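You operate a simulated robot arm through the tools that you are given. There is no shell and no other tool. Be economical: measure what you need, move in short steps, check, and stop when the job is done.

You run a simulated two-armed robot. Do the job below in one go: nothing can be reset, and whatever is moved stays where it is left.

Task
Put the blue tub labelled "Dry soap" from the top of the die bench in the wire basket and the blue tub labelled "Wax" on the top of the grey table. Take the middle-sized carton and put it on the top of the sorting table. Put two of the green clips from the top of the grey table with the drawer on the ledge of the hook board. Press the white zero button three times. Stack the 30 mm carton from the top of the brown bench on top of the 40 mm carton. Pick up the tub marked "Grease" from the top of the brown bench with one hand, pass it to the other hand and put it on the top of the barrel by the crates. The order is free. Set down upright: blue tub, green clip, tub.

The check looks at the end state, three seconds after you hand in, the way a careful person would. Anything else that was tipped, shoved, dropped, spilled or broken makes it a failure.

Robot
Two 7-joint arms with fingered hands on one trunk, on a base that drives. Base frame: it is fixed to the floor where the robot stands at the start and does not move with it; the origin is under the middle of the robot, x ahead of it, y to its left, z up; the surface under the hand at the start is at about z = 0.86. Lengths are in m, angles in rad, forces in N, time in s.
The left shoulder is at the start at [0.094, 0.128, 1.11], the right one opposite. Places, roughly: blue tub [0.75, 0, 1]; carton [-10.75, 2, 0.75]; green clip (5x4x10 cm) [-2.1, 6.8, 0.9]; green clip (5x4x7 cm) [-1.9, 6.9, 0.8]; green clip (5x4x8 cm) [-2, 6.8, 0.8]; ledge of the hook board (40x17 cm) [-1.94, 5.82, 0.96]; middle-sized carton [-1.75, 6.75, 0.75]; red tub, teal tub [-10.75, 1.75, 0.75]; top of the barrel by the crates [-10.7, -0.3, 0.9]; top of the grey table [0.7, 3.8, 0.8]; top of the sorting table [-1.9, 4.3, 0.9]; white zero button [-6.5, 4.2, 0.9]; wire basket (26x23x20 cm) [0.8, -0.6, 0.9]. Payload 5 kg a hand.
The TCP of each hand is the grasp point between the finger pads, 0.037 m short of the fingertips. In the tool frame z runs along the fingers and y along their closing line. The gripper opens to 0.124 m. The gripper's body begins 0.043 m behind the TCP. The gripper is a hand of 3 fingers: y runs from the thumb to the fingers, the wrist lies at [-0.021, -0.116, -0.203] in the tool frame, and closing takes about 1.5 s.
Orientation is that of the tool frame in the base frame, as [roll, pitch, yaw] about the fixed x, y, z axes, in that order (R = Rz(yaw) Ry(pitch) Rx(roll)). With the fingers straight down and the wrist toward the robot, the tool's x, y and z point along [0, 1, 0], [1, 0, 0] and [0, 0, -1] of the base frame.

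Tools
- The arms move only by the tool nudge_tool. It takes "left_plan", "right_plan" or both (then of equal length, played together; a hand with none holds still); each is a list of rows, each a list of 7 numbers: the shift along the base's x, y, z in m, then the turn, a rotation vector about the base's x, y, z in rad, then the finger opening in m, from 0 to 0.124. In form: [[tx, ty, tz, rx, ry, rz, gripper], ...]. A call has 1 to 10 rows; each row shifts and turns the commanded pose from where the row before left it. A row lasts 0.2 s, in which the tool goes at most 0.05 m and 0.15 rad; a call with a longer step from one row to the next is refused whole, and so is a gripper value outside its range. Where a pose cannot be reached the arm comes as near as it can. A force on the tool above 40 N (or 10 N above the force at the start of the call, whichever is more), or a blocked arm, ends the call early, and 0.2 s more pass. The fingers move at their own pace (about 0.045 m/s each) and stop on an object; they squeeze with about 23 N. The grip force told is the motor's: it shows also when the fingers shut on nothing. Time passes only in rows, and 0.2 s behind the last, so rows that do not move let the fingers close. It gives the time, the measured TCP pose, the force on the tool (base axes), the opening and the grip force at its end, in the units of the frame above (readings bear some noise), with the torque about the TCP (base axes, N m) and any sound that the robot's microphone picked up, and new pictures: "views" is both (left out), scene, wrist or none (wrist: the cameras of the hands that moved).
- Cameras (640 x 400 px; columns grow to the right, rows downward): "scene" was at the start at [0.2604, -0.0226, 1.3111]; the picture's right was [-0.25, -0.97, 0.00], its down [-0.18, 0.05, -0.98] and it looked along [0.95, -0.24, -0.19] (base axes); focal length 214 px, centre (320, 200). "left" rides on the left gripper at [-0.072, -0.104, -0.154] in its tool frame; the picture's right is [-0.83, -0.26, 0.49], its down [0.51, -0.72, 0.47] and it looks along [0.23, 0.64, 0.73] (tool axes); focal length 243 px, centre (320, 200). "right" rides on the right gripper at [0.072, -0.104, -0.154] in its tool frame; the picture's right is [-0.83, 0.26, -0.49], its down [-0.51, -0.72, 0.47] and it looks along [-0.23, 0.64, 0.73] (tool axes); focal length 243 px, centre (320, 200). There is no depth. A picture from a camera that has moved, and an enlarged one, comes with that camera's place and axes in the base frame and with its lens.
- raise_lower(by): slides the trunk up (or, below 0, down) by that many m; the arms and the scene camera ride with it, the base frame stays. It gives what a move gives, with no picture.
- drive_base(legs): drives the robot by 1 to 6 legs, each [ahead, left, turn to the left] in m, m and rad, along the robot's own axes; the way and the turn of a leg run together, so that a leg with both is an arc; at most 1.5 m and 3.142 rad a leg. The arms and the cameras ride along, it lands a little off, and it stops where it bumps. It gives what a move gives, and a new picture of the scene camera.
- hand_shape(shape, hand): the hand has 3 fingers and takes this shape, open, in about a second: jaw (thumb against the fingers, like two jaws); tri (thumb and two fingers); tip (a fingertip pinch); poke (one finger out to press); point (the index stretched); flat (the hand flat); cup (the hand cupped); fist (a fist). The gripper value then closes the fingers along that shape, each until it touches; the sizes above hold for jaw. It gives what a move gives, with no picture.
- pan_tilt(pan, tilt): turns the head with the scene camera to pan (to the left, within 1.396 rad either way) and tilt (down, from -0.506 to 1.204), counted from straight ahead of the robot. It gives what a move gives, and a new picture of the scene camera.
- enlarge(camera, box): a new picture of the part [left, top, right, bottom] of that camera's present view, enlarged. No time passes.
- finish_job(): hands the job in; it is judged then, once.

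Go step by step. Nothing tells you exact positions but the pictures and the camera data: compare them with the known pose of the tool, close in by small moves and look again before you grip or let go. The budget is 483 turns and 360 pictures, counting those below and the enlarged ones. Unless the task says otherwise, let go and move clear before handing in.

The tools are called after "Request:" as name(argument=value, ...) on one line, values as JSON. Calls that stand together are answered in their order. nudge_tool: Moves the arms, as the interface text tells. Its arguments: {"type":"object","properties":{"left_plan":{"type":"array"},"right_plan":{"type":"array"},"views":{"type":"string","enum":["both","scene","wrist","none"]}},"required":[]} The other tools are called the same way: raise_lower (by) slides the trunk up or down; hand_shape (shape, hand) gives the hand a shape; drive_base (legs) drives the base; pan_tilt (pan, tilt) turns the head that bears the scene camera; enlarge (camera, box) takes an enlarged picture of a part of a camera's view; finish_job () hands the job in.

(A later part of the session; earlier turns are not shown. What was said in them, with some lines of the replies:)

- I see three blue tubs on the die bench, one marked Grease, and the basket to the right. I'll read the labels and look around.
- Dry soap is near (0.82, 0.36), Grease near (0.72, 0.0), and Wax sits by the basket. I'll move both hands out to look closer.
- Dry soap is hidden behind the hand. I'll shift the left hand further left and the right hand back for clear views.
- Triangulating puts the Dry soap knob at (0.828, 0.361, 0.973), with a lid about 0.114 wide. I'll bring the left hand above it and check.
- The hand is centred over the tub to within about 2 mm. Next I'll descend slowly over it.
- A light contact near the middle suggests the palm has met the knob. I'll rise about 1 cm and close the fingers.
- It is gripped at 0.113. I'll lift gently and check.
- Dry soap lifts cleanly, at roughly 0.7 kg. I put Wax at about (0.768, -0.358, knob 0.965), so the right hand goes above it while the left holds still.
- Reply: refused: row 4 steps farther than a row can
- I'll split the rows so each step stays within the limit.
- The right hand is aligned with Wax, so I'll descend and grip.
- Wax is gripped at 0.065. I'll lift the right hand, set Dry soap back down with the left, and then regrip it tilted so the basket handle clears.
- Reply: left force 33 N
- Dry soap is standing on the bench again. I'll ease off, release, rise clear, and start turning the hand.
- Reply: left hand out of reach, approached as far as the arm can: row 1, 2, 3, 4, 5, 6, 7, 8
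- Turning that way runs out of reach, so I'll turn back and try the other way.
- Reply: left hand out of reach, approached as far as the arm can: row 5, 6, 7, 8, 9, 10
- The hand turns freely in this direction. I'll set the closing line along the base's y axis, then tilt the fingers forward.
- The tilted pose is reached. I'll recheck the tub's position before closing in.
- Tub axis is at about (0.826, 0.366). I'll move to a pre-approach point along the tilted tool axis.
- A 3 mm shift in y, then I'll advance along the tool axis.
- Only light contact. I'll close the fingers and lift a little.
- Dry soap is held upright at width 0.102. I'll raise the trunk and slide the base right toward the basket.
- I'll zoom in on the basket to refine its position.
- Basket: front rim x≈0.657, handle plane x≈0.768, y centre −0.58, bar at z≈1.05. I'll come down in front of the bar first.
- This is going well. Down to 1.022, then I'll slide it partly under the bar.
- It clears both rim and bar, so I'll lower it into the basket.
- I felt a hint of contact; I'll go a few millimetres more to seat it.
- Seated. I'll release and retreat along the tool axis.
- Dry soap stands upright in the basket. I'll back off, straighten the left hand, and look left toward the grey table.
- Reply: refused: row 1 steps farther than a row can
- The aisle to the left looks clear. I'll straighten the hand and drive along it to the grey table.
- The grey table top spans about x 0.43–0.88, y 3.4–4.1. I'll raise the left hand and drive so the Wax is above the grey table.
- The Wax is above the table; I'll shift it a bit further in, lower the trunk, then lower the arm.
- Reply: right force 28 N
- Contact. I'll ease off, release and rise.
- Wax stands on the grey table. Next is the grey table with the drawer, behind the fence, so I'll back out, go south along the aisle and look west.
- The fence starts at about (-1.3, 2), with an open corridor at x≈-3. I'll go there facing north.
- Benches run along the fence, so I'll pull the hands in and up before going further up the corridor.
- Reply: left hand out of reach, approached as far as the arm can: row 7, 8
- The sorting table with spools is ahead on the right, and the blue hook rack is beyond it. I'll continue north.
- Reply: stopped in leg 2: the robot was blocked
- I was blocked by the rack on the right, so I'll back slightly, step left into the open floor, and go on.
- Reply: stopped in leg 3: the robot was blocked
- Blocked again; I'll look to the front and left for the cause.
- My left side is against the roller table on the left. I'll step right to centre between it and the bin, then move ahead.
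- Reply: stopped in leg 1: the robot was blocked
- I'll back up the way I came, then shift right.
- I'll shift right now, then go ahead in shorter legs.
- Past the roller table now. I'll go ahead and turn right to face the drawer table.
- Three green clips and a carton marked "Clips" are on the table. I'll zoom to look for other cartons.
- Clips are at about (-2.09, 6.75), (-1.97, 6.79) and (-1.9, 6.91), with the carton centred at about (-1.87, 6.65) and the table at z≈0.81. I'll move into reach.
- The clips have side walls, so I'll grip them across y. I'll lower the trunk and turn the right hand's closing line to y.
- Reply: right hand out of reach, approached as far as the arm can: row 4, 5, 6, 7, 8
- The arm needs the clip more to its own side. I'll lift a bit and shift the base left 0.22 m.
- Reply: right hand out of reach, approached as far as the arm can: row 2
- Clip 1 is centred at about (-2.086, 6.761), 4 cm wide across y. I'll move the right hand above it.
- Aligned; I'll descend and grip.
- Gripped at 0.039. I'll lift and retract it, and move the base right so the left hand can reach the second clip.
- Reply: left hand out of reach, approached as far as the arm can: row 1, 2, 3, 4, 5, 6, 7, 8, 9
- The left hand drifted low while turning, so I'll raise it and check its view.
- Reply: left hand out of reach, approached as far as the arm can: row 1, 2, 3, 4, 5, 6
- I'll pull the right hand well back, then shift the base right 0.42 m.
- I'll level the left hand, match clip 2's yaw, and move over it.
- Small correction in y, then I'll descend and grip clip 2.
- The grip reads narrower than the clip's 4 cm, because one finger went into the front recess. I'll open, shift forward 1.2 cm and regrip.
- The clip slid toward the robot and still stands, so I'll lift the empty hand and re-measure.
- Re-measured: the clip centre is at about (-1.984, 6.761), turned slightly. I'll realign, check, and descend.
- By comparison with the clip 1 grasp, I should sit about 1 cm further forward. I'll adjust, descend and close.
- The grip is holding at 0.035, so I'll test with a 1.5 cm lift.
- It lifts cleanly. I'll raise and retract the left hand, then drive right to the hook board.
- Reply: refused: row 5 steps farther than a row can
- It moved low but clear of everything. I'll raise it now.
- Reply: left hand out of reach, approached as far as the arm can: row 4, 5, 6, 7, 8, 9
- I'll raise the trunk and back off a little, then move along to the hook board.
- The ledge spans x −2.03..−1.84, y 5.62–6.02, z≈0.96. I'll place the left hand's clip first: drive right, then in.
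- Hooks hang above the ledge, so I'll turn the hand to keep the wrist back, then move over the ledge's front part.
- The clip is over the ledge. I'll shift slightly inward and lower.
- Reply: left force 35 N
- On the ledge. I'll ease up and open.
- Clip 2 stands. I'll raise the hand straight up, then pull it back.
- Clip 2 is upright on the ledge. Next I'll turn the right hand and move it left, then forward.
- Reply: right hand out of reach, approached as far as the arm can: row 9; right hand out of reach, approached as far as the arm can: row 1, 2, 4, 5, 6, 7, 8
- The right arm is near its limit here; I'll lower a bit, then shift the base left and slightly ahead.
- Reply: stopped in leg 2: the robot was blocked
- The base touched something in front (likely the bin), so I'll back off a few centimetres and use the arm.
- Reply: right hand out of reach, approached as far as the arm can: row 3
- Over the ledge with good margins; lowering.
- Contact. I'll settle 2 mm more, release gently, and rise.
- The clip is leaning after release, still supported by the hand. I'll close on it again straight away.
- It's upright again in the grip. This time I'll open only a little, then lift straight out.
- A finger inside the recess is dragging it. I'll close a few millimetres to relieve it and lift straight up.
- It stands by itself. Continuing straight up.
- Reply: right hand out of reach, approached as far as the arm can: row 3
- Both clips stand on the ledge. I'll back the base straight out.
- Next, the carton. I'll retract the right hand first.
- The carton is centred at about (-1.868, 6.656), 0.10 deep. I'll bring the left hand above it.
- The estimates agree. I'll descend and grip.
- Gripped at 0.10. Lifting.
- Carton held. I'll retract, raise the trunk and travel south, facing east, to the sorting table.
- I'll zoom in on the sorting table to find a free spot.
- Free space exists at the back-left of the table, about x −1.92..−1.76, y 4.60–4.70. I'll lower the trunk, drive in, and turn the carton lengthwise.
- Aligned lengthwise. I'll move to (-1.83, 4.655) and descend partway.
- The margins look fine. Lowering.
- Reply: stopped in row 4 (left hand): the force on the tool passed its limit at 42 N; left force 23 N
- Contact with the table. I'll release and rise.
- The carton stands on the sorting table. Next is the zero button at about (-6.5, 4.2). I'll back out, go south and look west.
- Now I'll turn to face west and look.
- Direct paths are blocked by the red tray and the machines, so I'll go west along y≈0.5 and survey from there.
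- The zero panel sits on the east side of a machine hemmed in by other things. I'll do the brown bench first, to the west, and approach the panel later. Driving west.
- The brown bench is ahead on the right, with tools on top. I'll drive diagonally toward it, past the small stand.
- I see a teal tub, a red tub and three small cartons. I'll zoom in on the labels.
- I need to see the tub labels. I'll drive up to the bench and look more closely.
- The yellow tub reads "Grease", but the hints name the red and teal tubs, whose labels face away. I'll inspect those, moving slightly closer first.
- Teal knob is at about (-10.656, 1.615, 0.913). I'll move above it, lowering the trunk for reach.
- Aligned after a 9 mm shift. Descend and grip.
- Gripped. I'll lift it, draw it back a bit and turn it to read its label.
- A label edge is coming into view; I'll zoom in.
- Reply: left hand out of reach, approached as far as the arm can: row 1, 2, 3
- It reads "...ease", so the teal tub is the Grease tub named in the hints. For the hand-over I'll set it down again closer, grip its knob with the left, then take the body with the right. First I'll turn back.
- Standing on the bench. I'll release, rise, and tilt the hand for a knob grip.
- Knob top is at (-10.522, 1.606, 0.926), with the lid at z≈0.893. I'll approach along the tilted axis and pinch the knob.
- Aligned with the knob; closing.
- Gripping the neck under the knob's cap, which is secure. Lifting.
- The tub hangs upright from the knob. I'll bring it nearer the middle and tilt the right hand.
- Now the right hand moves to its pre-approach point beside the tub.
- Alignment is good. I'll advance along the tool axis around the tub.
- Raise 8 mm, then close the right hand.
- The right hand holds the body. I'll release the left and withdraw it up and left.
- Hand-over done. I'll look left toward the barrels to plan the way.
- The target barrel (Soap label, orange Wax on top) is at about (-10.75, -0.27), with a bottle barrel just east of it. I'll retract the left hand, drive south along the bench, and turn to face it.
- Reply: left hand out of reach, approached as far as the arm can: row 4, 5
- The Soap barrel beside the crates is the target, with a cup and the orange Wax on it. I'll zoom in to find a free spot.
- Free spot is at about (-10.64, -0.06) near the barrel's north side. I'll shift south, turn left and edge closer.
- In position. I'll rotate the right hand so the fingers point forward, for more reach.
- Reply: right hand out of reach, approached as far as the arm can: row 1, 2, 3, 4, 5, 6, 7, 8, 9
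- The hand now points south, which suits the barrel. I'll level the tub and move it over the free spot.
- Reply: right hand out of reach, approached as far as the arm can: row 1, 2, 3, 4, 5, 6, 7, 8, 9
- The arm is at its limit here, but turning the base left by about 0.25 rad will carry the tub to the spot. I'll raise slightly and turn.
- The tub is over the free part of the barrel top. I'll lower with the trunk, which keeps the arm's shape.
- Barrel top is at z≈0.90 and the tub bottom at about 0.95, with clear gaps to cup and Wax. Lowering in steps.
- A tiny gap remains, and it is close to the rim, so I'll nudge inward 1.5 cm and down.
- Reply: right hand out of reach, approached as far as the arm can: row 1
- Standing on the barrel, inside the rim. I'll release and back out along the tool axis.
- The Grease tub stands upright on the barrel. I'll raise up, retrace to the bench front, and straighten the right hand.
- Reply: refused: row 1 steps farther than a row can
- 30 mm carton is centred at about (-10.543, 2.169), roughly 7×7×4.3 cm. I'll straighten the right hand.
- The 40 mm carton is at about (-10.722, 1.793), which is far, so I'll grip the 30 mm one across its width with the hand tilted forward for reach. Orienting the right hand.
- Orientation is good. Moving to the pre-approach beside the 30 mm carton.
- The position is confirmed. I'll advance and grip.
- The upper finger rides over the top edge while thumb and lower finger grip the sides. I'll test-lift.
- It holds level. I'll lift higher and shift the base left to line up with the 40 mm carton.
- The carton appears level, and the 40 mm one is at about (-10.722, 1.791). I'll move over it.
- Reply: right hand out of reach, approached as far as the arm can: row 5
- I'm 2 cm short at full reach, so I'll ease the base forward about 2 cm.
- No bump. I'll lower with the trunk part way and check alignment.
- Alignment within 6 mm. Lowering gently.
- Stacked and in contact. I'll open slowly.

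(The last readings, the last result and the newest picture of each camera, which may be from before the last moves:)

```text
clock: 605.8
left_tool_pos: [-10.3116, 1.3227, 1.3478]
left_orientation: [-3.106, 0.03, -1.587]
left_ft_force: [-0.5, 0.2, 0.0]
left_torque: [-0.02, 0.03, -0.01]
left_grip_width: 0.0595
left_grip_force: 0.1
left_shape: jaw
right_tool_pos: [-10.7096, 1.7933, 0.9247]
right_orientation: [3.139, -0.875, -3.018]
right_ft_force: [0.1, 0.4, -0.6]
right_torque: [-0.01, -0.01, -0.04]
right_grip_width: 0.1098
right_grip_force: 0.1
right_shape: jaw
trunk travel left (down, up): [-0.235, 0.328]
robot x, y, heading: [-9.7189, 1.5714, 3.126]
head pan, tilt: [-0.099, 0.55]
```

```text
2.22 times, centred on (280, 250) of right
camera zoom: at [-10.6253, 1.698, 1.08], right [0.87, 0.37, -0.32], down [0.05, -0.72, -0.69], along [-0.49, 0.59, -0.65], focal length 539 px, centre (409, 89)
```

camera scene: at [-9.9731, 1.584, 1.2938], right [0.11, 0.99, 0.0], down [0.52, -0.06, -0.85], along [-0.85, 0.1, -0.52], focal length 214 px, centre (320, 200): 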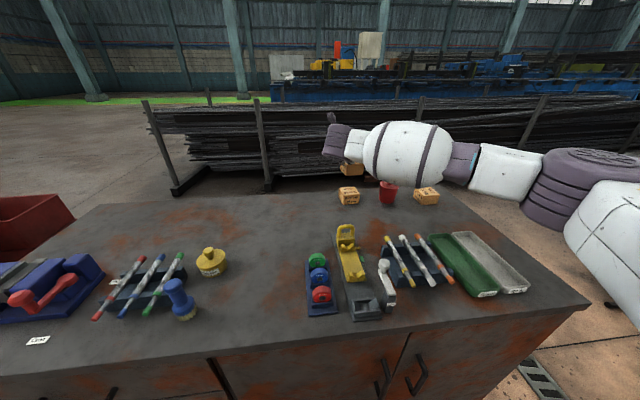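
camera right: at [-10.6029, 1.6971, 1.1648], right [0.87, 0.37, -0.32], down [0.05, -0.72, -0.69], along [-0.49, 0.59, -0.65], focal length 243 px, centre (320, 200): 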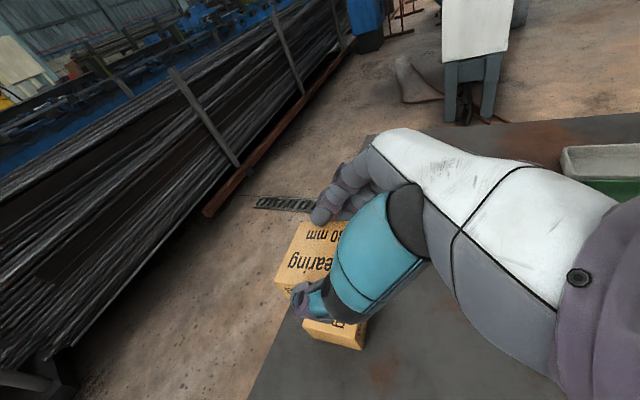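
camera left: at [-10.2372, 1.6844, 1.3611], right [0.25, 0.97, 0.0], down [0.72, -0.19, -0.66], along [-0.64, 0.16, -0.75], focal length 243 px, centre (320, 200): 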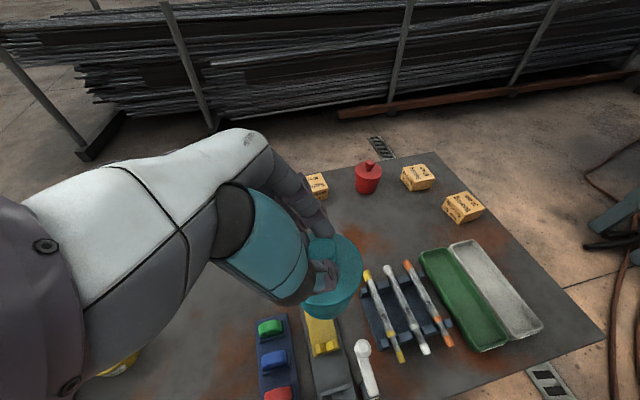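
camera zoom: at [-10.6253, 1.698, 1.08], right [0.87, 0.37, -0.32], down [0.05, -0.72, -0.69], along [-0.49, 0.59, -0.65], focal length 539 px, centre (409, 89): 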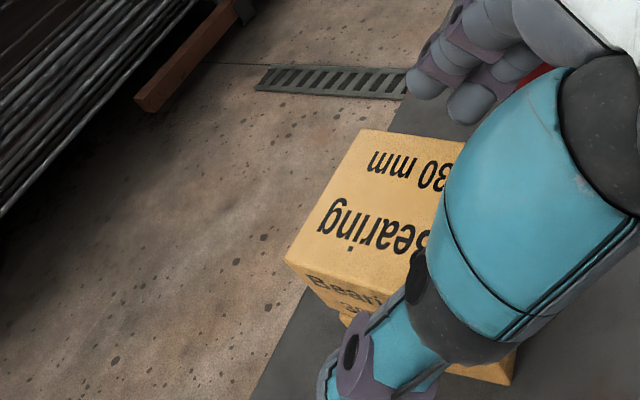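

The stack is stable. I'll retreat along the tool axis.

Request:
nudge_tool(right_plan=[[0.015, 0.001, 0.0125, 0, 0, 0, 0.11], [0.03, 0.002, 0.025, 0, 0, 0, 0.11], [0.03, 0.002, 0.025, 0, 0, 0, 0.11], [0.03, 0.002, 0.025, 0, 0, 0, 0.11], [0.02, 0, 0.04, 0, 0, 0, 0.11], [0.02, 0, 0.04, 0, 0, 0, 0.11], [0.02, 0, 0.04, 0, 0, 0, 0.11], [0.02, 0, 0.04, 0, 0, 0, 0.11]], views="scene")

Request:
enlarge(camera="scene", box=[310, 130, 410, 205])

```text
clock: 607.6
left_tool_pos: [-10.3076, 1.3229, 1.3498]
left_orientation: [-3.109, 0.031, -1.587]
left_ft_force: [0.0, -0.4, 0.6]
left_torque: [0.02, 0.07, -0.01]
left_grip_width: 0.0597
left_grip_force: 0.0
left_shape: jaw
right_tool_pos: [-10.5219, 1.7973, 1.1726]
right_orientation: [3.139, -0.876, -3.019]
right_ft_force: [0.8, 0.3, -0.1]
right_torque: [0.01, 0.02, 0.0]
right_grip_width: 0.1097
right_grip_force: 0.0
right_shape: jaw
trunk travel left (down, up): [-0.235, 0.328]
robot x, y, heading: [-9.7184, 1.5689, 3.126]
head pan, tilt: [-0.099, 0.55]
camera scene: at [-9.9979, 1.5836, 1.2098], right [0.11, 0.99, 0.0], down [0.52, -0.06, -0.85], along [-0.85, 0.1, -0.52], focal length 214 px, centre (320, 200)
```

scene: 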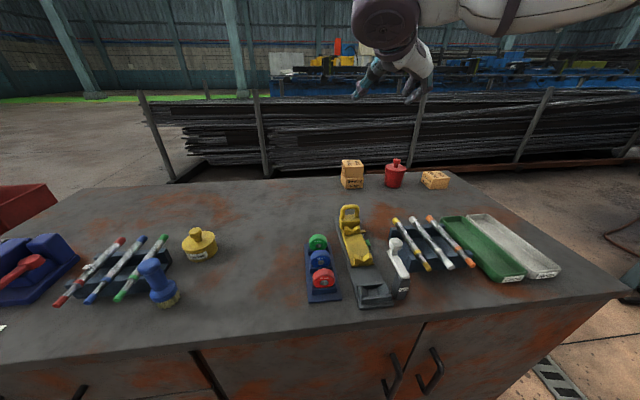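

```text
5.33 times, centred on (360, 168) of scene
camera zoom: at [-9.9979, 1.5836, 1.2098], right [0.11, 0.99, 0.0], down [0.52, -0.06, -0.85], along [-0.85, 0.1, -0.52], focal length 1144 px, centre (107, 373)
```

zoom: 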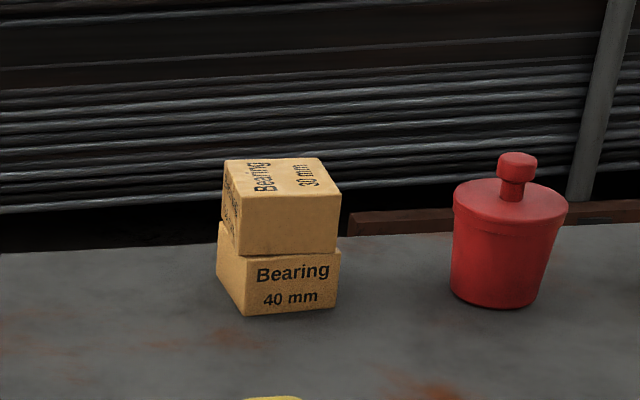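

Stack done. Last is the white zero button. I'll retract the right hand, back away and look north-east for a route to the panel.

Request:
nudge_tool(right_plan=[[0.04, 0, 0.01, 0, -0.145, 0, 0.11], [0.04, 0, 0.01, 0, -0.145, 0, 0.11], [0.04, 0, 0.01, 0, -0.145, 0, 0.11], [0.04, 0, 0.01, 0, -0.145, 0, 0.11], [0.03, 0, 0.01, 0, -0.145, 0, 0.11], [0, 0, 0.01, 0, -0.145, 0, 0.11], [0, 0, 0, 0, 0, 0.15, 0.11], [0, 0, 0, 0, 0, 0.15, 0.11], [0, 0, 0, 0, 0, 0.15, 0.11], [0, 0, 0, 0, 0, 0.15, 0.11]], views="none")

Request:
drive_base(legs=[[-0.4, 0, 0], [0, 0, -2.3], [0.9, 0.5, 0]])

```text
clock: 609.8
left_tool_pos: [-10.3096, 1.3234, 1.349]
left_orientation: [-3.107, 0.03, -1.585]
left_ft_force: [0.5, -0.2, 0.2]
left_torque: [-0.02, 0.04, 0.02]
left_grip_width: 0.0595
left_grip_force: 0.1
left_shape: jaw
right_tool_pos: [-10.3323, 1.8005, 1.233]
right_orientation: [-3.051, -0.009, -2.462]
right_ft_force: [0.2, 0.3, 0.2]
right_torque: [0.0, 0.03, -0.02]
right_grip_width: 0.1097
right_grip_force: 0.1
right_shape: jaw
trunk travel left (down, up): [-0.235, 0.328]
robot x, y, heading: [-9.7214, 1.5731, 3.131]
head pan, tilt: [-0.099, 0.55]
```

```text
clock: 622.8
left_tool_pos: [-8.8122, 3.1811, 1.3478]
left_orientation: [-3.104, 0.031, 2.369]
left_ft_force: [0.5, -0.1, 0.0]
left_torque: [0.01, 0.01, 0.01]
left_grip_width: 0.0595
left_grip_force: 0.2
left_shape: jaw
right_tool_pos: [-8.4494, 2.8698, 1.233]
right_orientation: [-3.05, -0.008, 1.496]
right_ft_force: [0.5, -0.2, 0.3]
right_torque: [-0.02, 0.01, 0.03]
right_grip_width: 0.1098
right_grip_force: 0.0
right_shape: jaw
trunk travel left (down, up): [-0.235, 0.328]
robot x, y, heading: [-9.0379, 2.5814, 0.8]
head pan, tilt: [-0.099, 0.55]
camera scene: at [-8.8369, 2.7749, 1.2093], right [0.65, -0.76, 0.0], down [-0.4, -0.34, -0.85], along [0.65, 0.55, -0.52], focal length 214 px, centre (320, 200)
```

scene: 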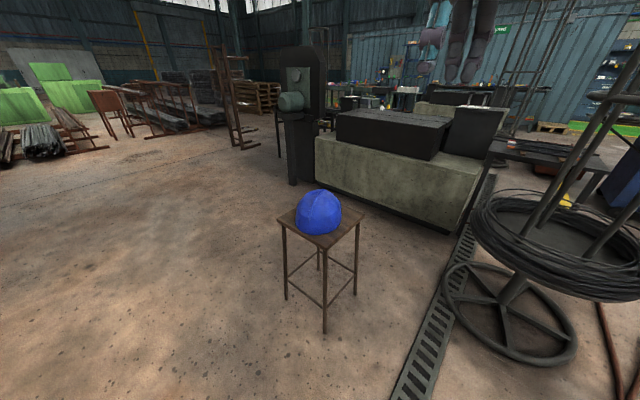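

The way around the machine's north end is wide open. I'll drive around it.

Request:
drive_base(legs=[[0, 0, 0.77], [1.5, 0, 0], [0.5, 0, 0], [0, 0, -0.8], [1.5, 0, 0], [0.3, 0, 0]])

```text
clock: 645.4
left_tool_pos: [-7.5119, 6.3649, 1.3496]
left_orientation: [-3.105, 0.031, 2.326]
left_ft_force: [0.2, 0.4, 0.6]
left_torque: [0.01, 0.0, -0.04]
left_grip_width: 0.0595
left_grip_force: 0.0
left_shape: jaw
right_tool_pos: [-7.1592, 6.0406, 1.2327]
right_orientation: [-3.049, -0.008, 1.452]
right_ft_force: [0.6, 0.8, 0.4]
right_torque: [0.02, -0.03, 0.01]
right_grip_width: 0.1097
right_grip_force: 0.0
right_shape: jaw
trunk travel left (down, up): [-0.235, 0.328]
robot x, y, heading: [-7.7603, 5.7773, 0.758]
head pan, tilt: [-0.099, 0.55]
camera scene: at [-7.552, 5.9608, 1.2096], right [0.61, -0.79, 0.0], down [-0.41, -0.32, -0.85], along [0.67, 0.52, -0.52], focal length 214 px, centre (320, 200)
```

scene: 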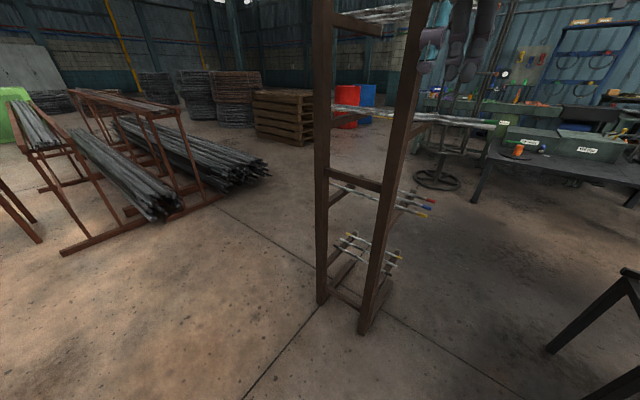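

A tall rod rack stands ahead, so I'll pass north of it, then come down the east side.

Request:
drive_base(legs=[[0, 0, -0.758], [0, 1.35, 0], [1.5, 0, 0], [0.5, 0, 0], [0, 0, -1.57]])

```text
clock: 673.0
left_tool_pos: [-5.5012, 6.6213, 1.3488]
left_orientation: [-3.106, 0.029, 0.028]
left_ft_force: [-0.4, 0.2, 0.6]
left_torque: [0.0, -0.03, 0.05]
left_grip_width: 0.0598
left_grip_force: 0.0
left_shape: jaw
right_tool_pos: [-5.9775, 6.5774, 1.2331]
right_orientation: [-3.049, -0.008, -0.845]
right_ft_force: [0.1, -0.2, -0.2]
right_torque: [-0.01, 0.01, -0.02]
right_grip_width: 0.11
right_grip_force: 0.2
right_shape: jaw
trunk travel left (down, up): [-0.235, 0.328]
robot x, y, heading: [-5.7765, 7.1993, -1.534]
head pan, tilt: [-0.099, 0.55]
camera scene: at [-5.778, 6.9224, 1.2092], right [-1.0, 0.07, 0.0], down [0.04, 0.52, -0.85], along [-0.06, -0.85, -0.52], focal length 214 px, centre (320, 200)
```

scene: 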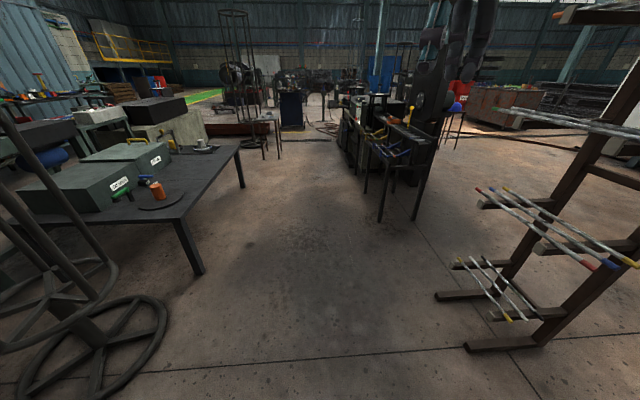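

The way south is clear. Driving on.

Request:
drive_base(legs=[[1.5, 0, -0.03], [0.7, 0, 0]])

Request:
pan_tilt(pan=-0.7, tilt=0.4)

```text
clock: 683.9
left_tool_pos: [-5.5124, 4.4043, 1.3489]
left_orientation: [-3.107, 0.03, -0.012]
left_ft_force: [0.6, 0.1, -0.1]
left_torque: [-0.01, 0.0, 0.03]
left_grip_width: 0.0597
left_grip_force: 0.1
left_shape: jaw
right_tool_pos: [-5.9907, 4.3782, 1.2336]
right_orientation: [-3.048, -0.008, -0.886]
right_ft_force: [0.0, -0.3, 0.2]
right_torque: [-0.01, -0.02, 0.04]
right_grip_width: 0.1096
right_grip_force: 0.1
right_shape: jaw
trunk travel left (down, up): [-0.235, 0.328]
robot x, y, heading: [-5.7647, 4.994, -1.577]
head pan, tilt: [-0.099, 0.55]
camera scene: at [-5.7768, 4.7142, 1.2093], right [-0.99, 0.11, 0.0], down [0.06, 0.52, -0.85], along [-0.09, -0.85, -0.52], focal length 214 px, centre (320, 200)
```

scene: 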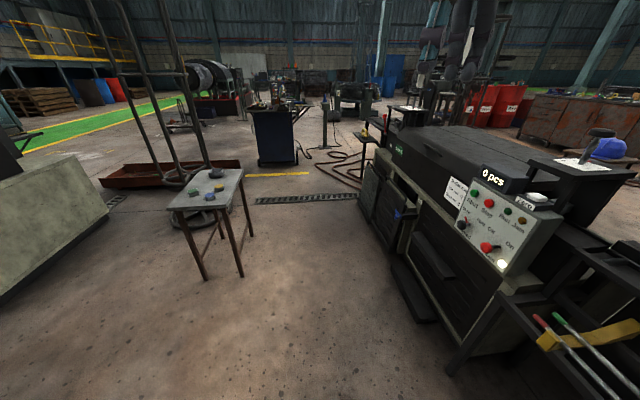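

```text
clock: 684.9
left_tool_pos: [-5.5143, 4.4035, 1.3494]
left_orientation: [-3.107, 0.03, -0.012]
left_ft_force: [0.3, 0.1, 0.8]
left_torque: [0.0, -0.02, 0.0]
left_grip_width: 0.0596
left_grip_force: 0.0
left_shape: jaw
right_tool_pos: [-5.9899, 4.3769, 1.2326]
right_orientation: [-3.047, -0.008, -0.886]
right_ft_force: [-0.1, 0.0, -0.2]
right_torque: [-0.03, -0.01, -0.03]
right_grip_width: 0.1096
right_grip_force: 0.0
right_shape: jaw
trunk travel left (down, up): [-0.235, 0.328]
robot x, y, heading: [-5.7661, 4.9922, -1.581]
head pan, tilt: [-0.7, 0.4]
camera scene: at [-5.8273, 4.7328, 1.2229], right [-0.76, 0.65, 0.0], down [0.25, 0.3, -0.92], along [-0.6, -0.7, -0.39], focal length 214 px, centre (320, 200)
```

scene: 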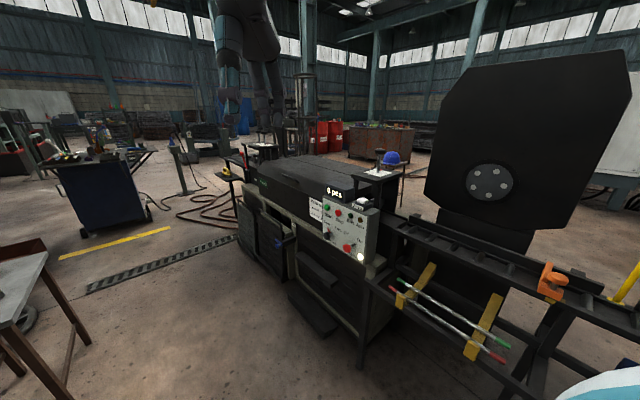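

Now I see the control panel; I'll zoom in on its buttons.

Request:
enlarge(camera="scene", box=[300, 170, 400, 270])

```text
4.00 times, centred on (350, 220) of scene
camera zoom: at [-5.8273, 4.7328, 1.2229], right [-0.76, 0.65, 0.0], down [0.25, 0.3, -0.92], along [-0.6, -0.7, -0.39], focal length 858 px, centre (200, 120)
```

zoom: 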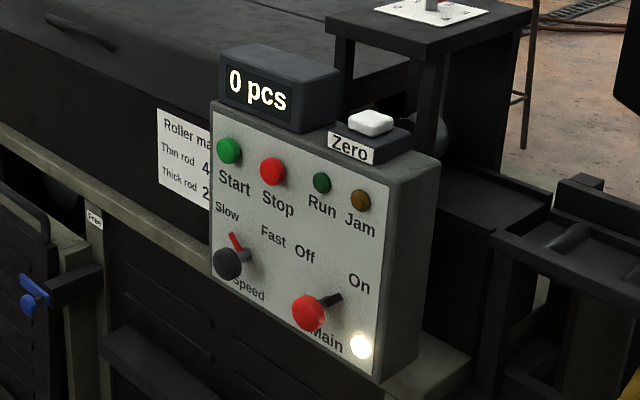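

The white Zero button is a cap on top of the panel box, at roughly (-6.54, 4.19, 0.86), pressed downwards. I'll move to (-5.75, 4.42), face west, and form the left hand to poke.

Request:
drive_base(legs=[[0.57, 0, 0], [0, 0, -1.56]])

Request:
hand_shape(hand="left", shape="poke")

```text
clock: 691.9
left_tool_pos: [-6.3501, 4.1586, 1.3489]
left_orientation: [-3.107, 0.028, -1.555]
left_ft_force: [-0.1, -0.1, 0.7]
left_torque: [-0.02, -0.01, 0.0]
left_grip_width: 0.0595
left_grip_force: 0.1
left_shape: jaw
right_tool_pos: [-6.3918, 4.6357, 1.2336]
right_orientation: [-3.049, -0.01, -2.429]
right_ft_force: [-0.2, -1.3, -0.2]
right_torque: [-0.02, -0.01, -0.03]
right_grip_width: 0.11
right_grip_force: 0.1
right_shape: jaw
trunk travel left (down, up): [-0.235, 0.328]
robot x, y, heading: [-5.7653, 4.4298, -3.121]
head pan, tilt: [-0.7, 0.4]
camera scene: at [-6.0318, 4.4824, 1.2229], right [0.63, 0.78, 0.0], down [0.3, -0.24, -0.92], along [-0.72, 0.58, -0.39], focal length 214 px, centre (320, 200)
```

scene: 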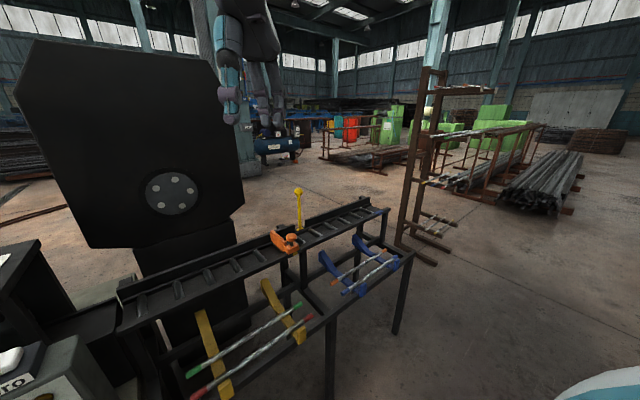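

```text
clock: 692.8
left_tool_pos: [-6.3509, 4.1594, 1.348]
left_orientation: [-3.107, 0.03, -1.554]
left_ft_force: [0.4, 0.5, -0.2]
left_torque: [0.04, -0.03, -0.05]
left_grip_width: 0.0002
left_grip_force: 0.1
left_shape: poke
right_tool_pos: [-6.3914, 4.6365, 1.2334]
right_orientation: [-3.05, -0.009, -2.428]
right_ft_force: [0.0, -0.9, -1.2]
right_torque: [-0.01, 0.0, 0.01]
right_grip_width: 0.1095
right_grip_force: 0.0
right_shape: jaw
trunk travel left (down, up): [-0.235, 0.328]
robot x, y, heading: [-5.7713, 4.4266, -3.121]
head pan, tilt: [-0.7, 0.4]
```

Request:
pan_tilt(pan=0.4, tilt=0.6)

Request:
enlarge(camera="left", box=[160, 150, 480, 350])

```text
clock: 694.1
left_tool_pos: [-6.3498, 4.1595, 1.349]
left_orientation: [-3.106, 0.03, -1.553]
left_ft_force: [0.1, -1.1, -0.2]
left_torque: [0.01, -0.01, 0.04]
left_grip_width: 0.0
left_grip_force: 0.1
left_shape: poke
right_tool_pos: [-6.3912, 4.6367, 1.2337]
right_orientation: [-3.049, -0.008, -2.429]
right_ft_force: [0.7, 0.1, 0.3]
right_torque: [-0.01, 0.02, 0.0]
right_grip_width: 0.1099
right_grip_force: 0.2
right_shape: jaw
trunk travel left (down, up): [-0.235, 0.328]
robot x, y, heading: [-5.7691, 4.4275, -3.122]
head pan, tilt: [0.4, 0.6]
camera scene: at [-6.0404, 4.3882, 1.2047], right [-0.41, 0.91, 0.0], down [0.52, 0.23, -0.83], along [-0.75, -0.34, -0.56], focal length 214 px, centre (320, 200)
```

scene: 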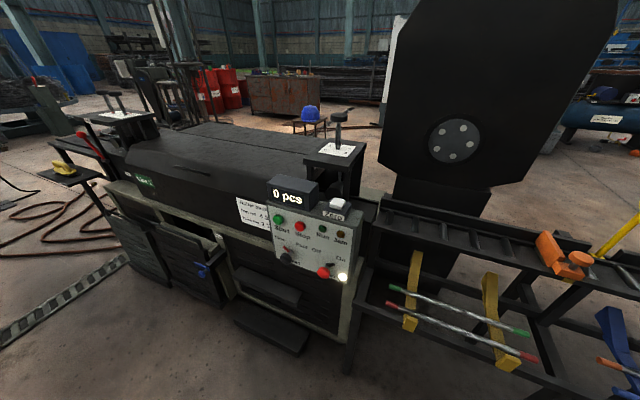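

```text
2.00 times, centred on (320, 250) of left
camera zoom: at [-6.2518, 4.2275, 1.5083], right [0.26, 0.85, -0.46], down [0.75, -0.48, -0.46], along [-0.61, -0.22, -0.76], focal length 485 px, centre (320, 100)
```

zoom: 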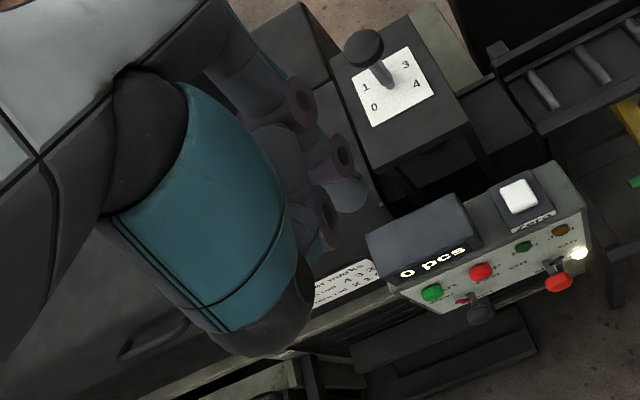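

The button is at about (-6.466, 4.250, 0.889). I'll bring the poking hand above it and check where the finger tip is.

Request:
nudge_tool(left_plan=[[-0.029, 0.0225, 0, -0.03, 0.03, 0, 0], [-0.029, 0.0225, 0, 0, 0, 0, 0], [-0.029, 0.0225, 0, 0, 0, 0, 0], [-0.029, 0.0225, 0, 0, 0, 0, 0], [0, 0, -0.048, 0, 0, 0, 0], [0, 0, -0.048, 0, 0, 0, 0], [0, 0, -0.048, 0, 0, 0, 0], [0, 0, -0.048, 0, 0, 0, 0], [0, 0, -0.048, 0, 0, 0, 0], [0, 0, -0.04, 0, 0, 0, 0]], views="wrist")

Request:
enlarge(camera="scene", box=[260, 130, 420, 250])

```text
clock: 696.3
left_tool_pos: [-6.4675, 4.2481, 1.0693]
left_orientation: [-3.135, 0.002, -1.554]
left_ft_force: [0.1, 0.3, 0.0]
left_torque: [-0.02, -0.01, 0.02]
left_grip_width: 0.0002
left_grip_force: 0.0
left_shape: poke
right_tool_pos: [-6.3921, 4.6352, 1.2326]
right_orientation: [-3.049, -0.009, -2.429]
right_ft_force: [-1.0, 0.3, -0.4]
right_torque: [0.04, -0.01, 0.0]
right_grip_width: 0.1097
right_grip_force: 0.0
right_shape: jaw
trunk travel left (down, up): [-0.235, 0.328]
robot x, y, heading: [-5.7722, 4.4274, -3.116]
head pan, tilt: [0.4, 0.6]
camera left: at [-6.3638, 4.3219, 1.2235], right [0.25, 0.83, -0.49], down [0.73, -0.49, -0.47], along [-0.63, -0.24, -0.74], focal length 243 px, centre (320, 200)
```

left: 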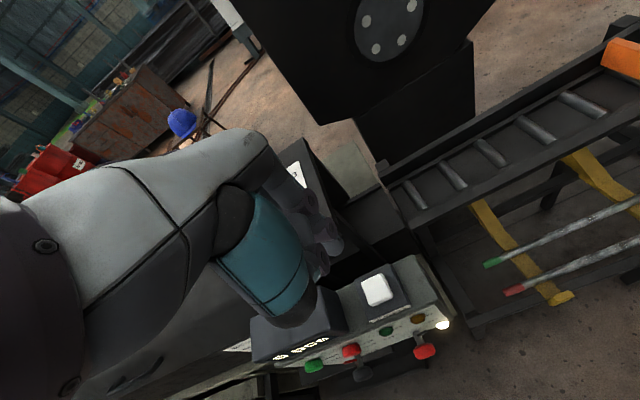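

```text
3.33 times, centred on (340, 190) of scene
camera zoom: at [-6.041, 4.3877, 1.2045], right [-0.41, 0.91, 0.0], down [0.52, 0.23, -0.82], along [-0.75, -0.34, -0.57], focal length 715 px, centre (253, 233)
```

zoom: 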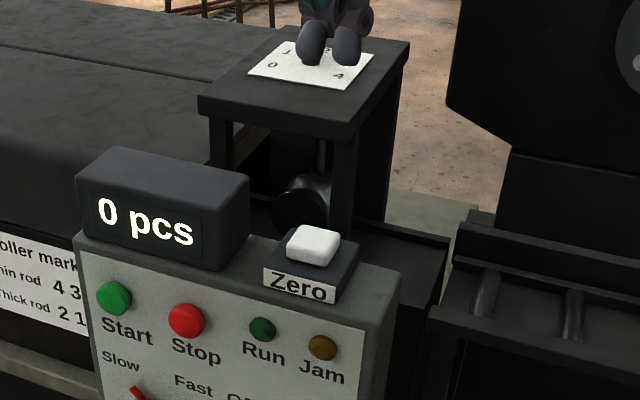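

The fingertip is about 1 cm beyond the button; I'll correct and come down to 2 cm above it.

Request:
nudge_tool(left_plan=[[0.01, -0.005, 0, 0, 0, 0, 0], [0, 0, -0.04, 0, 0, 0, 0], [0, 0, -0.04, 0, 0, 0, 0], [0, 0, -0.035, 0, 0, 0, 0], [0, 0, 0, 0, 0, 0, 0]], views="none")

Request:
enlarge(camera="scene", box=[290, 150, 390, 220])

Request:
enlarge(camera="left", box=[250, 180, 450, 320])

```text
clock: 697.5
left_tool_pos: [-6.4561, 4.2456, 0.9534]
left_orientation: [-3.137, -0.001, -1.553]
left_ft_force: [-0.4, -0.4, 0.2]
left_torque: [-0.05, 0.0, -0.01]
left_grip_width: 0.0
left_grip_force: 0.0
left_shape: poke
right_tool_pos: [-6.3907, 4.6364, 1.2332]
right_orientation: [-3.048, -0.009, -2.427]
right_ft_force: [0.7, 0.4, 0.5]
right_torque: [0.01, 0.01, -0.02]
right_grip_width: 0.1098
right_grip_force: 0.1
right_shape: jaw
trunk travel left (down, up): [-0.235, 0.328]
robot x, y, heading: [-5.7654, 4.4236, -3.122]
head pan, tilt: [0.4, 0.6]
```

```text
5.71 times, centred on (340, 185) of scene
camera zoom: at [-6.0403, 4.3884, 1.2047], right [-0.41, 0.91, 0.0], down [0.52, 0.23, -0.83], along [-0.75, -0.34, -0.56], focal length 1226 px, centre (206, 286)
```

zoom: 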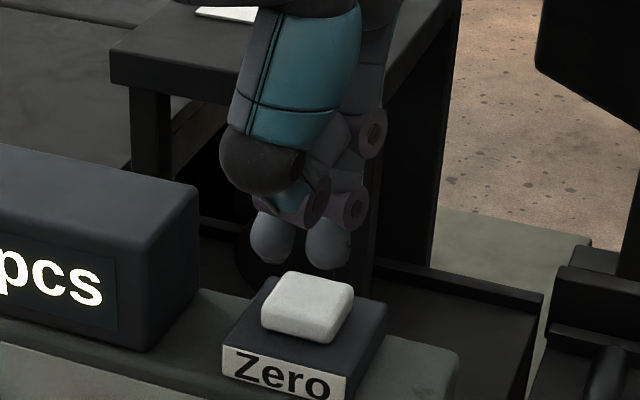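

```text
2.86 times, centred on (350, 250) of left
camera zoom: at [-6.3522, 4.3186, 1.1081], right [0.25, 0.83, -0.49], down [0.73, -0.49, -0.47], along [-0.63, -0.24, -0.73], focal length 693 px, centre (234, 57)
```

zoom: 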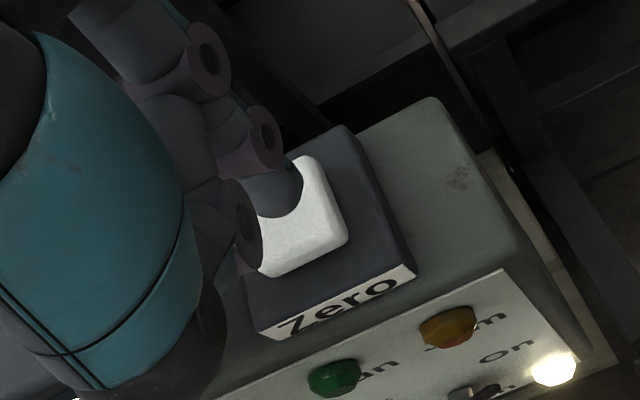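

Finger tips are over the wide white cap. First press, gently.

Request:
nudge_tool(left_plan=[[-0.006, 0.002, -0.012, 0, 0, 0, 0], [0, 0, -0.006, 0, 0, 0, 0], [0, 0, -0.005, 0, 0, 0, 0], [0, 0, 0, 0, 0, 0, 0]], views="none")

```text
clock: 698.5
left_tool_pos: [-6.4626, 4.2456, 0.9316]
left_orientation: [-3.136, -0.001, -1.553]
left_ft_force: [1.1, 0.1, 1.0]
left_torque: [0.0, 0.0, 0.01]
left_grip_width: 0.0002
left_grip_force: 0.1
left_shape: poke
right_tool_pos: [-6.3897, 4.6364, 1.234]
right_orientation: [-3.049, -0.009, -2.428]
right_ft_force: [0.2, 0.0, -1.2]
right_torque: [-0.01, 0.01, 0.0]
right_grip_width: 0.1095
right_grip_force: 0.1
right_shape: jaw
trunk travel left (down, up): [-0.235, 0.328]
robot x, y, heading: [-5.7709, 4.4301, -3.121]
head pan, tilt: [0.4, 0.6]
```

Request:
nudge_tool(left_plan=[[0, 0, -0.004, 0, 0, 0, 0], [0, 0, -0.003, 0, 0, 0, 0], [0, 0, 0, 0, 0, 0, 0]], views="none")

```text
clock: 699.3
left_tool_pos: [-6.4628, 4.2455, 0.9253]
left_orientation: [-3.139, 0.0, -1.555]
left_ft_force: [-5.2, 0.6, 13.6]
left_torque: [-0.16, 0.09, -0.06]
left_grip_width: 0.0
left_grip_force: 0.1
left_shape: poke
right_tool_pos: [-6.3892, 4.6361, 1.2344]
right_orientation: [-3.049, -0.009, -2.429]
right_ft_force: [-0.3, -0.3, -0.1]
right_torque: [0.02, 0.01, -0.01]
right_grip_width: 0.1098
right_grip_force: 0.1
right_shape: jaw
trunk travel left (down, up): [-0.235, 0.328]
robot x, y, heading: [-5.7686, 4.4289, -3.121]
head pan, tilt: [0.4, 0.6]
heard: click
```

Heard one click. I'll release and press again.

Request:
nudge_tool(left_plan=[[0, 0, 0.012, 0, 0, 0, 0], [0, 0, 0.01, 0, 0, 0, 0], [0, 0, 0, 0, 0, 0, 0]], views="none")

```text
clock: 700.1
left_tool_pos: [-6.4618, 4.246, 0.9471]
left_orientation: [-3.135, 0.0, -1.553]
left_ft_force: [-0.1, 0.0, -0.3]
left_torque: [0.0, -0.01, -0.03]
left_grip_width: 0.0002
left_grip_force: 0.0
left_shape: poke
right_tool_pos: [-6.3905, 4.6362, 1.2332]
right_orientation: [-3.05, -0.01, -2.428]
right_ft_force: [0.7, 1.4, -0.7]
right_torque: [-0.02, 0.01, -0.02]
right_grip_width: 0.1098
right_grip_force: 0.0
right_shape: jaw
trunk travel left (down, up): [-0.235, 0.328]
robot x, y, heading: [-5.7663, 4.4287, -3.124]
head pan, tilt: [0.4, 0.6]
```

No click on release. Second press.

Request:
nudge_tool(left_plan=[[0, 0, -0.01, 0, 0, 0, 0], [0, 0, -0.007, 0, 0, 0, 0], [0, 0, -0.0055, 0, 0, 0, 0], [0, 0, 0, 0, 0, 0, 0]], views="none")

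```text
clock: 701.1
left_tool_pos: [-6.462, 4.2471, 0.9253]
left_orientation: [-3.139, 0.004, -1.555]
left_ft_force: [-5.1, -0.2, 14.8]
left_torque: [-0.18, 0.12, -0.06]
left_grip_width: 0.0002
left_grip_force: 0.1
left_shape: poke
right_tool_pos: [-6.3893, 4.6371, 1.2332]
right_orientation: [-3.049, -0.01, -2.43]
right_ft_force: [0.3, 0.5, 0.1]
right_torque: [-0.02, 0.0, -0.01]
right_grip_width: 0.1099
right_grip_force: 0.0
right_shape: jaw
trunk travel left (down, up): [-0.235, 0.328]
robot x, y, heading: [-5.7729, 4.4274, -3.122]
head pan, tilt: [0.4, 0.6]
heard: click
```

Second click heard. I'll release, then make the third press.

Request:
nudge_tool(left_plan=[[0, 0, 0.012, 0, 0, 0, 0], [0, 0, 0.01, 0, 0, 0, 0], [0, 0, 0, 0, 0, 0, 0], [0, 0, 0, 0, 0, 0, 0]], views="none")

Request:
nudge_tool(left_plan=[[0, 0, -0.01, 0, 0, 0, 0], [0, 0, -0.007, 0, 0, 0, 0], [0, 0, -0.0055, 0, 0, 0, 0], [0, 0, 0, 0, 0, 0, 0]], views="none")

```text
clock: 702.1
left_tool_pos: [-6.4625, 4.2466, 0.9436]
left_orientation: [-3.137, 0.002, -1.552]
left_ft_force: [0.0, -0.3, -0.4]
left_torque: [0.01, -0.01, 0.0]
left_grip_width: 0.0001
left_grip_force: 0.0
left_shape: poke
right_tool_pos: [-6.3903, 4.6362, 1.2325]
right_orientation: [-3.049, -0.008, -2.429]
right_ft_force: [0.3, -0.7, -0.2]
right_torque: [-0.02, -0.01, -0.01]
right_grip_width: 0.11
right_grip_force: 0.0
right_shape: jaw
trunk travel left (down, up): [-0.235, 0.328]
robot x, y, heading: [-5.7657, 4.429, -3.117]
head pan, tilt: [0.4, 0.6]
```

```text
clock: 703.1
left_tool_pos: [-6.4639, 4.2468, 0.9249]
left_orientation: [-3.141, 0.001, -1.553]
left_ft_force: [-6.2, -1.3, 18.6]
left_torque: [-0.33, 0.17, -0.09]
left_grip_width: 0.0002
left_grip_force: 0.1
left_shape: poke
right_tool_pos: [-6.3898, 4.6363, 1.2344]
right_orientation: [-3.051, -0.011, -2.43]
right_ft_force: [-0.1, -0.7, 0.2]
right_torque: [0.0, -0.02, 0.03]
right_grip_width: 0.1098
right_grip_force: 0.1
right_shape: jaw
trunk travel left (down, up): [-0.235, 0.328]
robot x, y, heading: [-5.7674, 4.4263, -3.123]
head pan, tilt: [0.4, 0.6]
heard: click
```

Third click heard. I'll lift straight up, clear of the panel.

Request:
nudge_tool(left_plan=[[0, 0, 0.012, 0, 0, 0, 0], [0, 0, 0.04, 0, 0, 0, 0], [0, 0, 0.045, 0, 0, 0, 0], [0, 0, 0.045, 0, 0, 0, 0], [0, 0, 0.045, 0, 0, 0, 0], [0, 0, 0.045, 0, 0, 0, 0]], views="scene")

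Request:
enlarge(camera="scene", box=[260, 150, 400, 250])

```text
clock: 704.5
left_tool_pos: [-6.4612, 4.2487, 1.1543]
left_orientation: [-3.136, 0.0, -1.554]
left_ft_force: [0.2, -0.6, 0.9]
left_torque: [-0.03, 0.01, 0.01]
left_grip_width: 0.0001
left_grip_force: 0.1
left_shape: poke
right_tool_pos: [-6.3897, 4.6358, 1.2342]
right_orientation: [-3.048, -0.01, -2.429]
right_ft_force: [0.4, 0.5, 0.2]
right_torque: [-0.02, 0.02, -0.01]
right_grip_width: 0.1101
right_grip_force: 0.0
right_shape: jaw
trunk travel left (down, up): [-0.235, 0.328]
robot x, y, heading: [-5.7647, 4.4296, -3.117]
head pan, tilt: [0.4, 0.6]
camera scene: at [-6.0396, 4.389, 1.2049], right [-0.41, 0.91, 0.0], down [0.52, 0.23, -0.83], along [-0.75, -0.34, -0.56], focal length 214 px, centre (320, 200)
```

scene: 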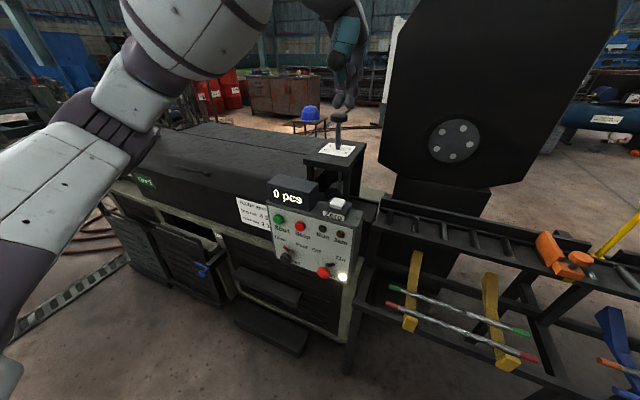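

```text
4.00 times, centred on (330, 200) of scene
camera zoom: at [-6.0396, 4.389, 1.2049], right [-0.41, 0.91, 0.0], down [0.52, 0.23, -0.83], along [-0.75, -0.34, -0.56], focal length 858 px, centre (280, 200)
```

zoom: 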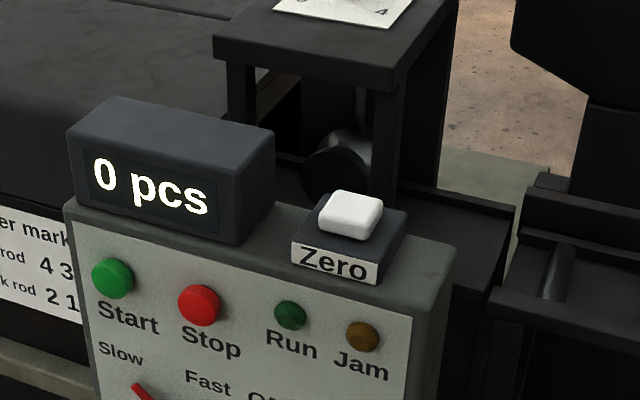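

All parts are done: three clicks were heard, nothing is held, and the hands are clear. Handing in.

Request:
finish_job()

```text
The job is handed in.
```

I did every part of the job and handed it in; the result of the check hasn't come back.

- **Blue tubs:** "Dry soap" stands upright in the wire basket, and "Wax" stands upright on the grey table.
- **Carton:** I took the carton marked "Clips", the only one I saw at the place given for the middle-sized carton, and put it on the sorting table.
- **Clips:** Two green clips stand on the ledge of the hook board. One leaned while I was letting go, so I gripped it again and it now stands upright.
- **Zero button:** Pressed three times, with a click heard each time.
- **Bearing cartons:** The 30 mm carton is on top of the 40 mm carton.
- **Grease:** Two tubs on the brown bench are marked "Grease", a yellow one and the teal one. I chose the teal one because your list of places names it and not the yellow. I passed it from the left hand to the right in mid-air and stood it upright on the Soap barrel by the crates.

The base was stopped against something a few times while driving: the hose rack, the roller table and the bin below the hook board. I saw nothing moved or tipped there.
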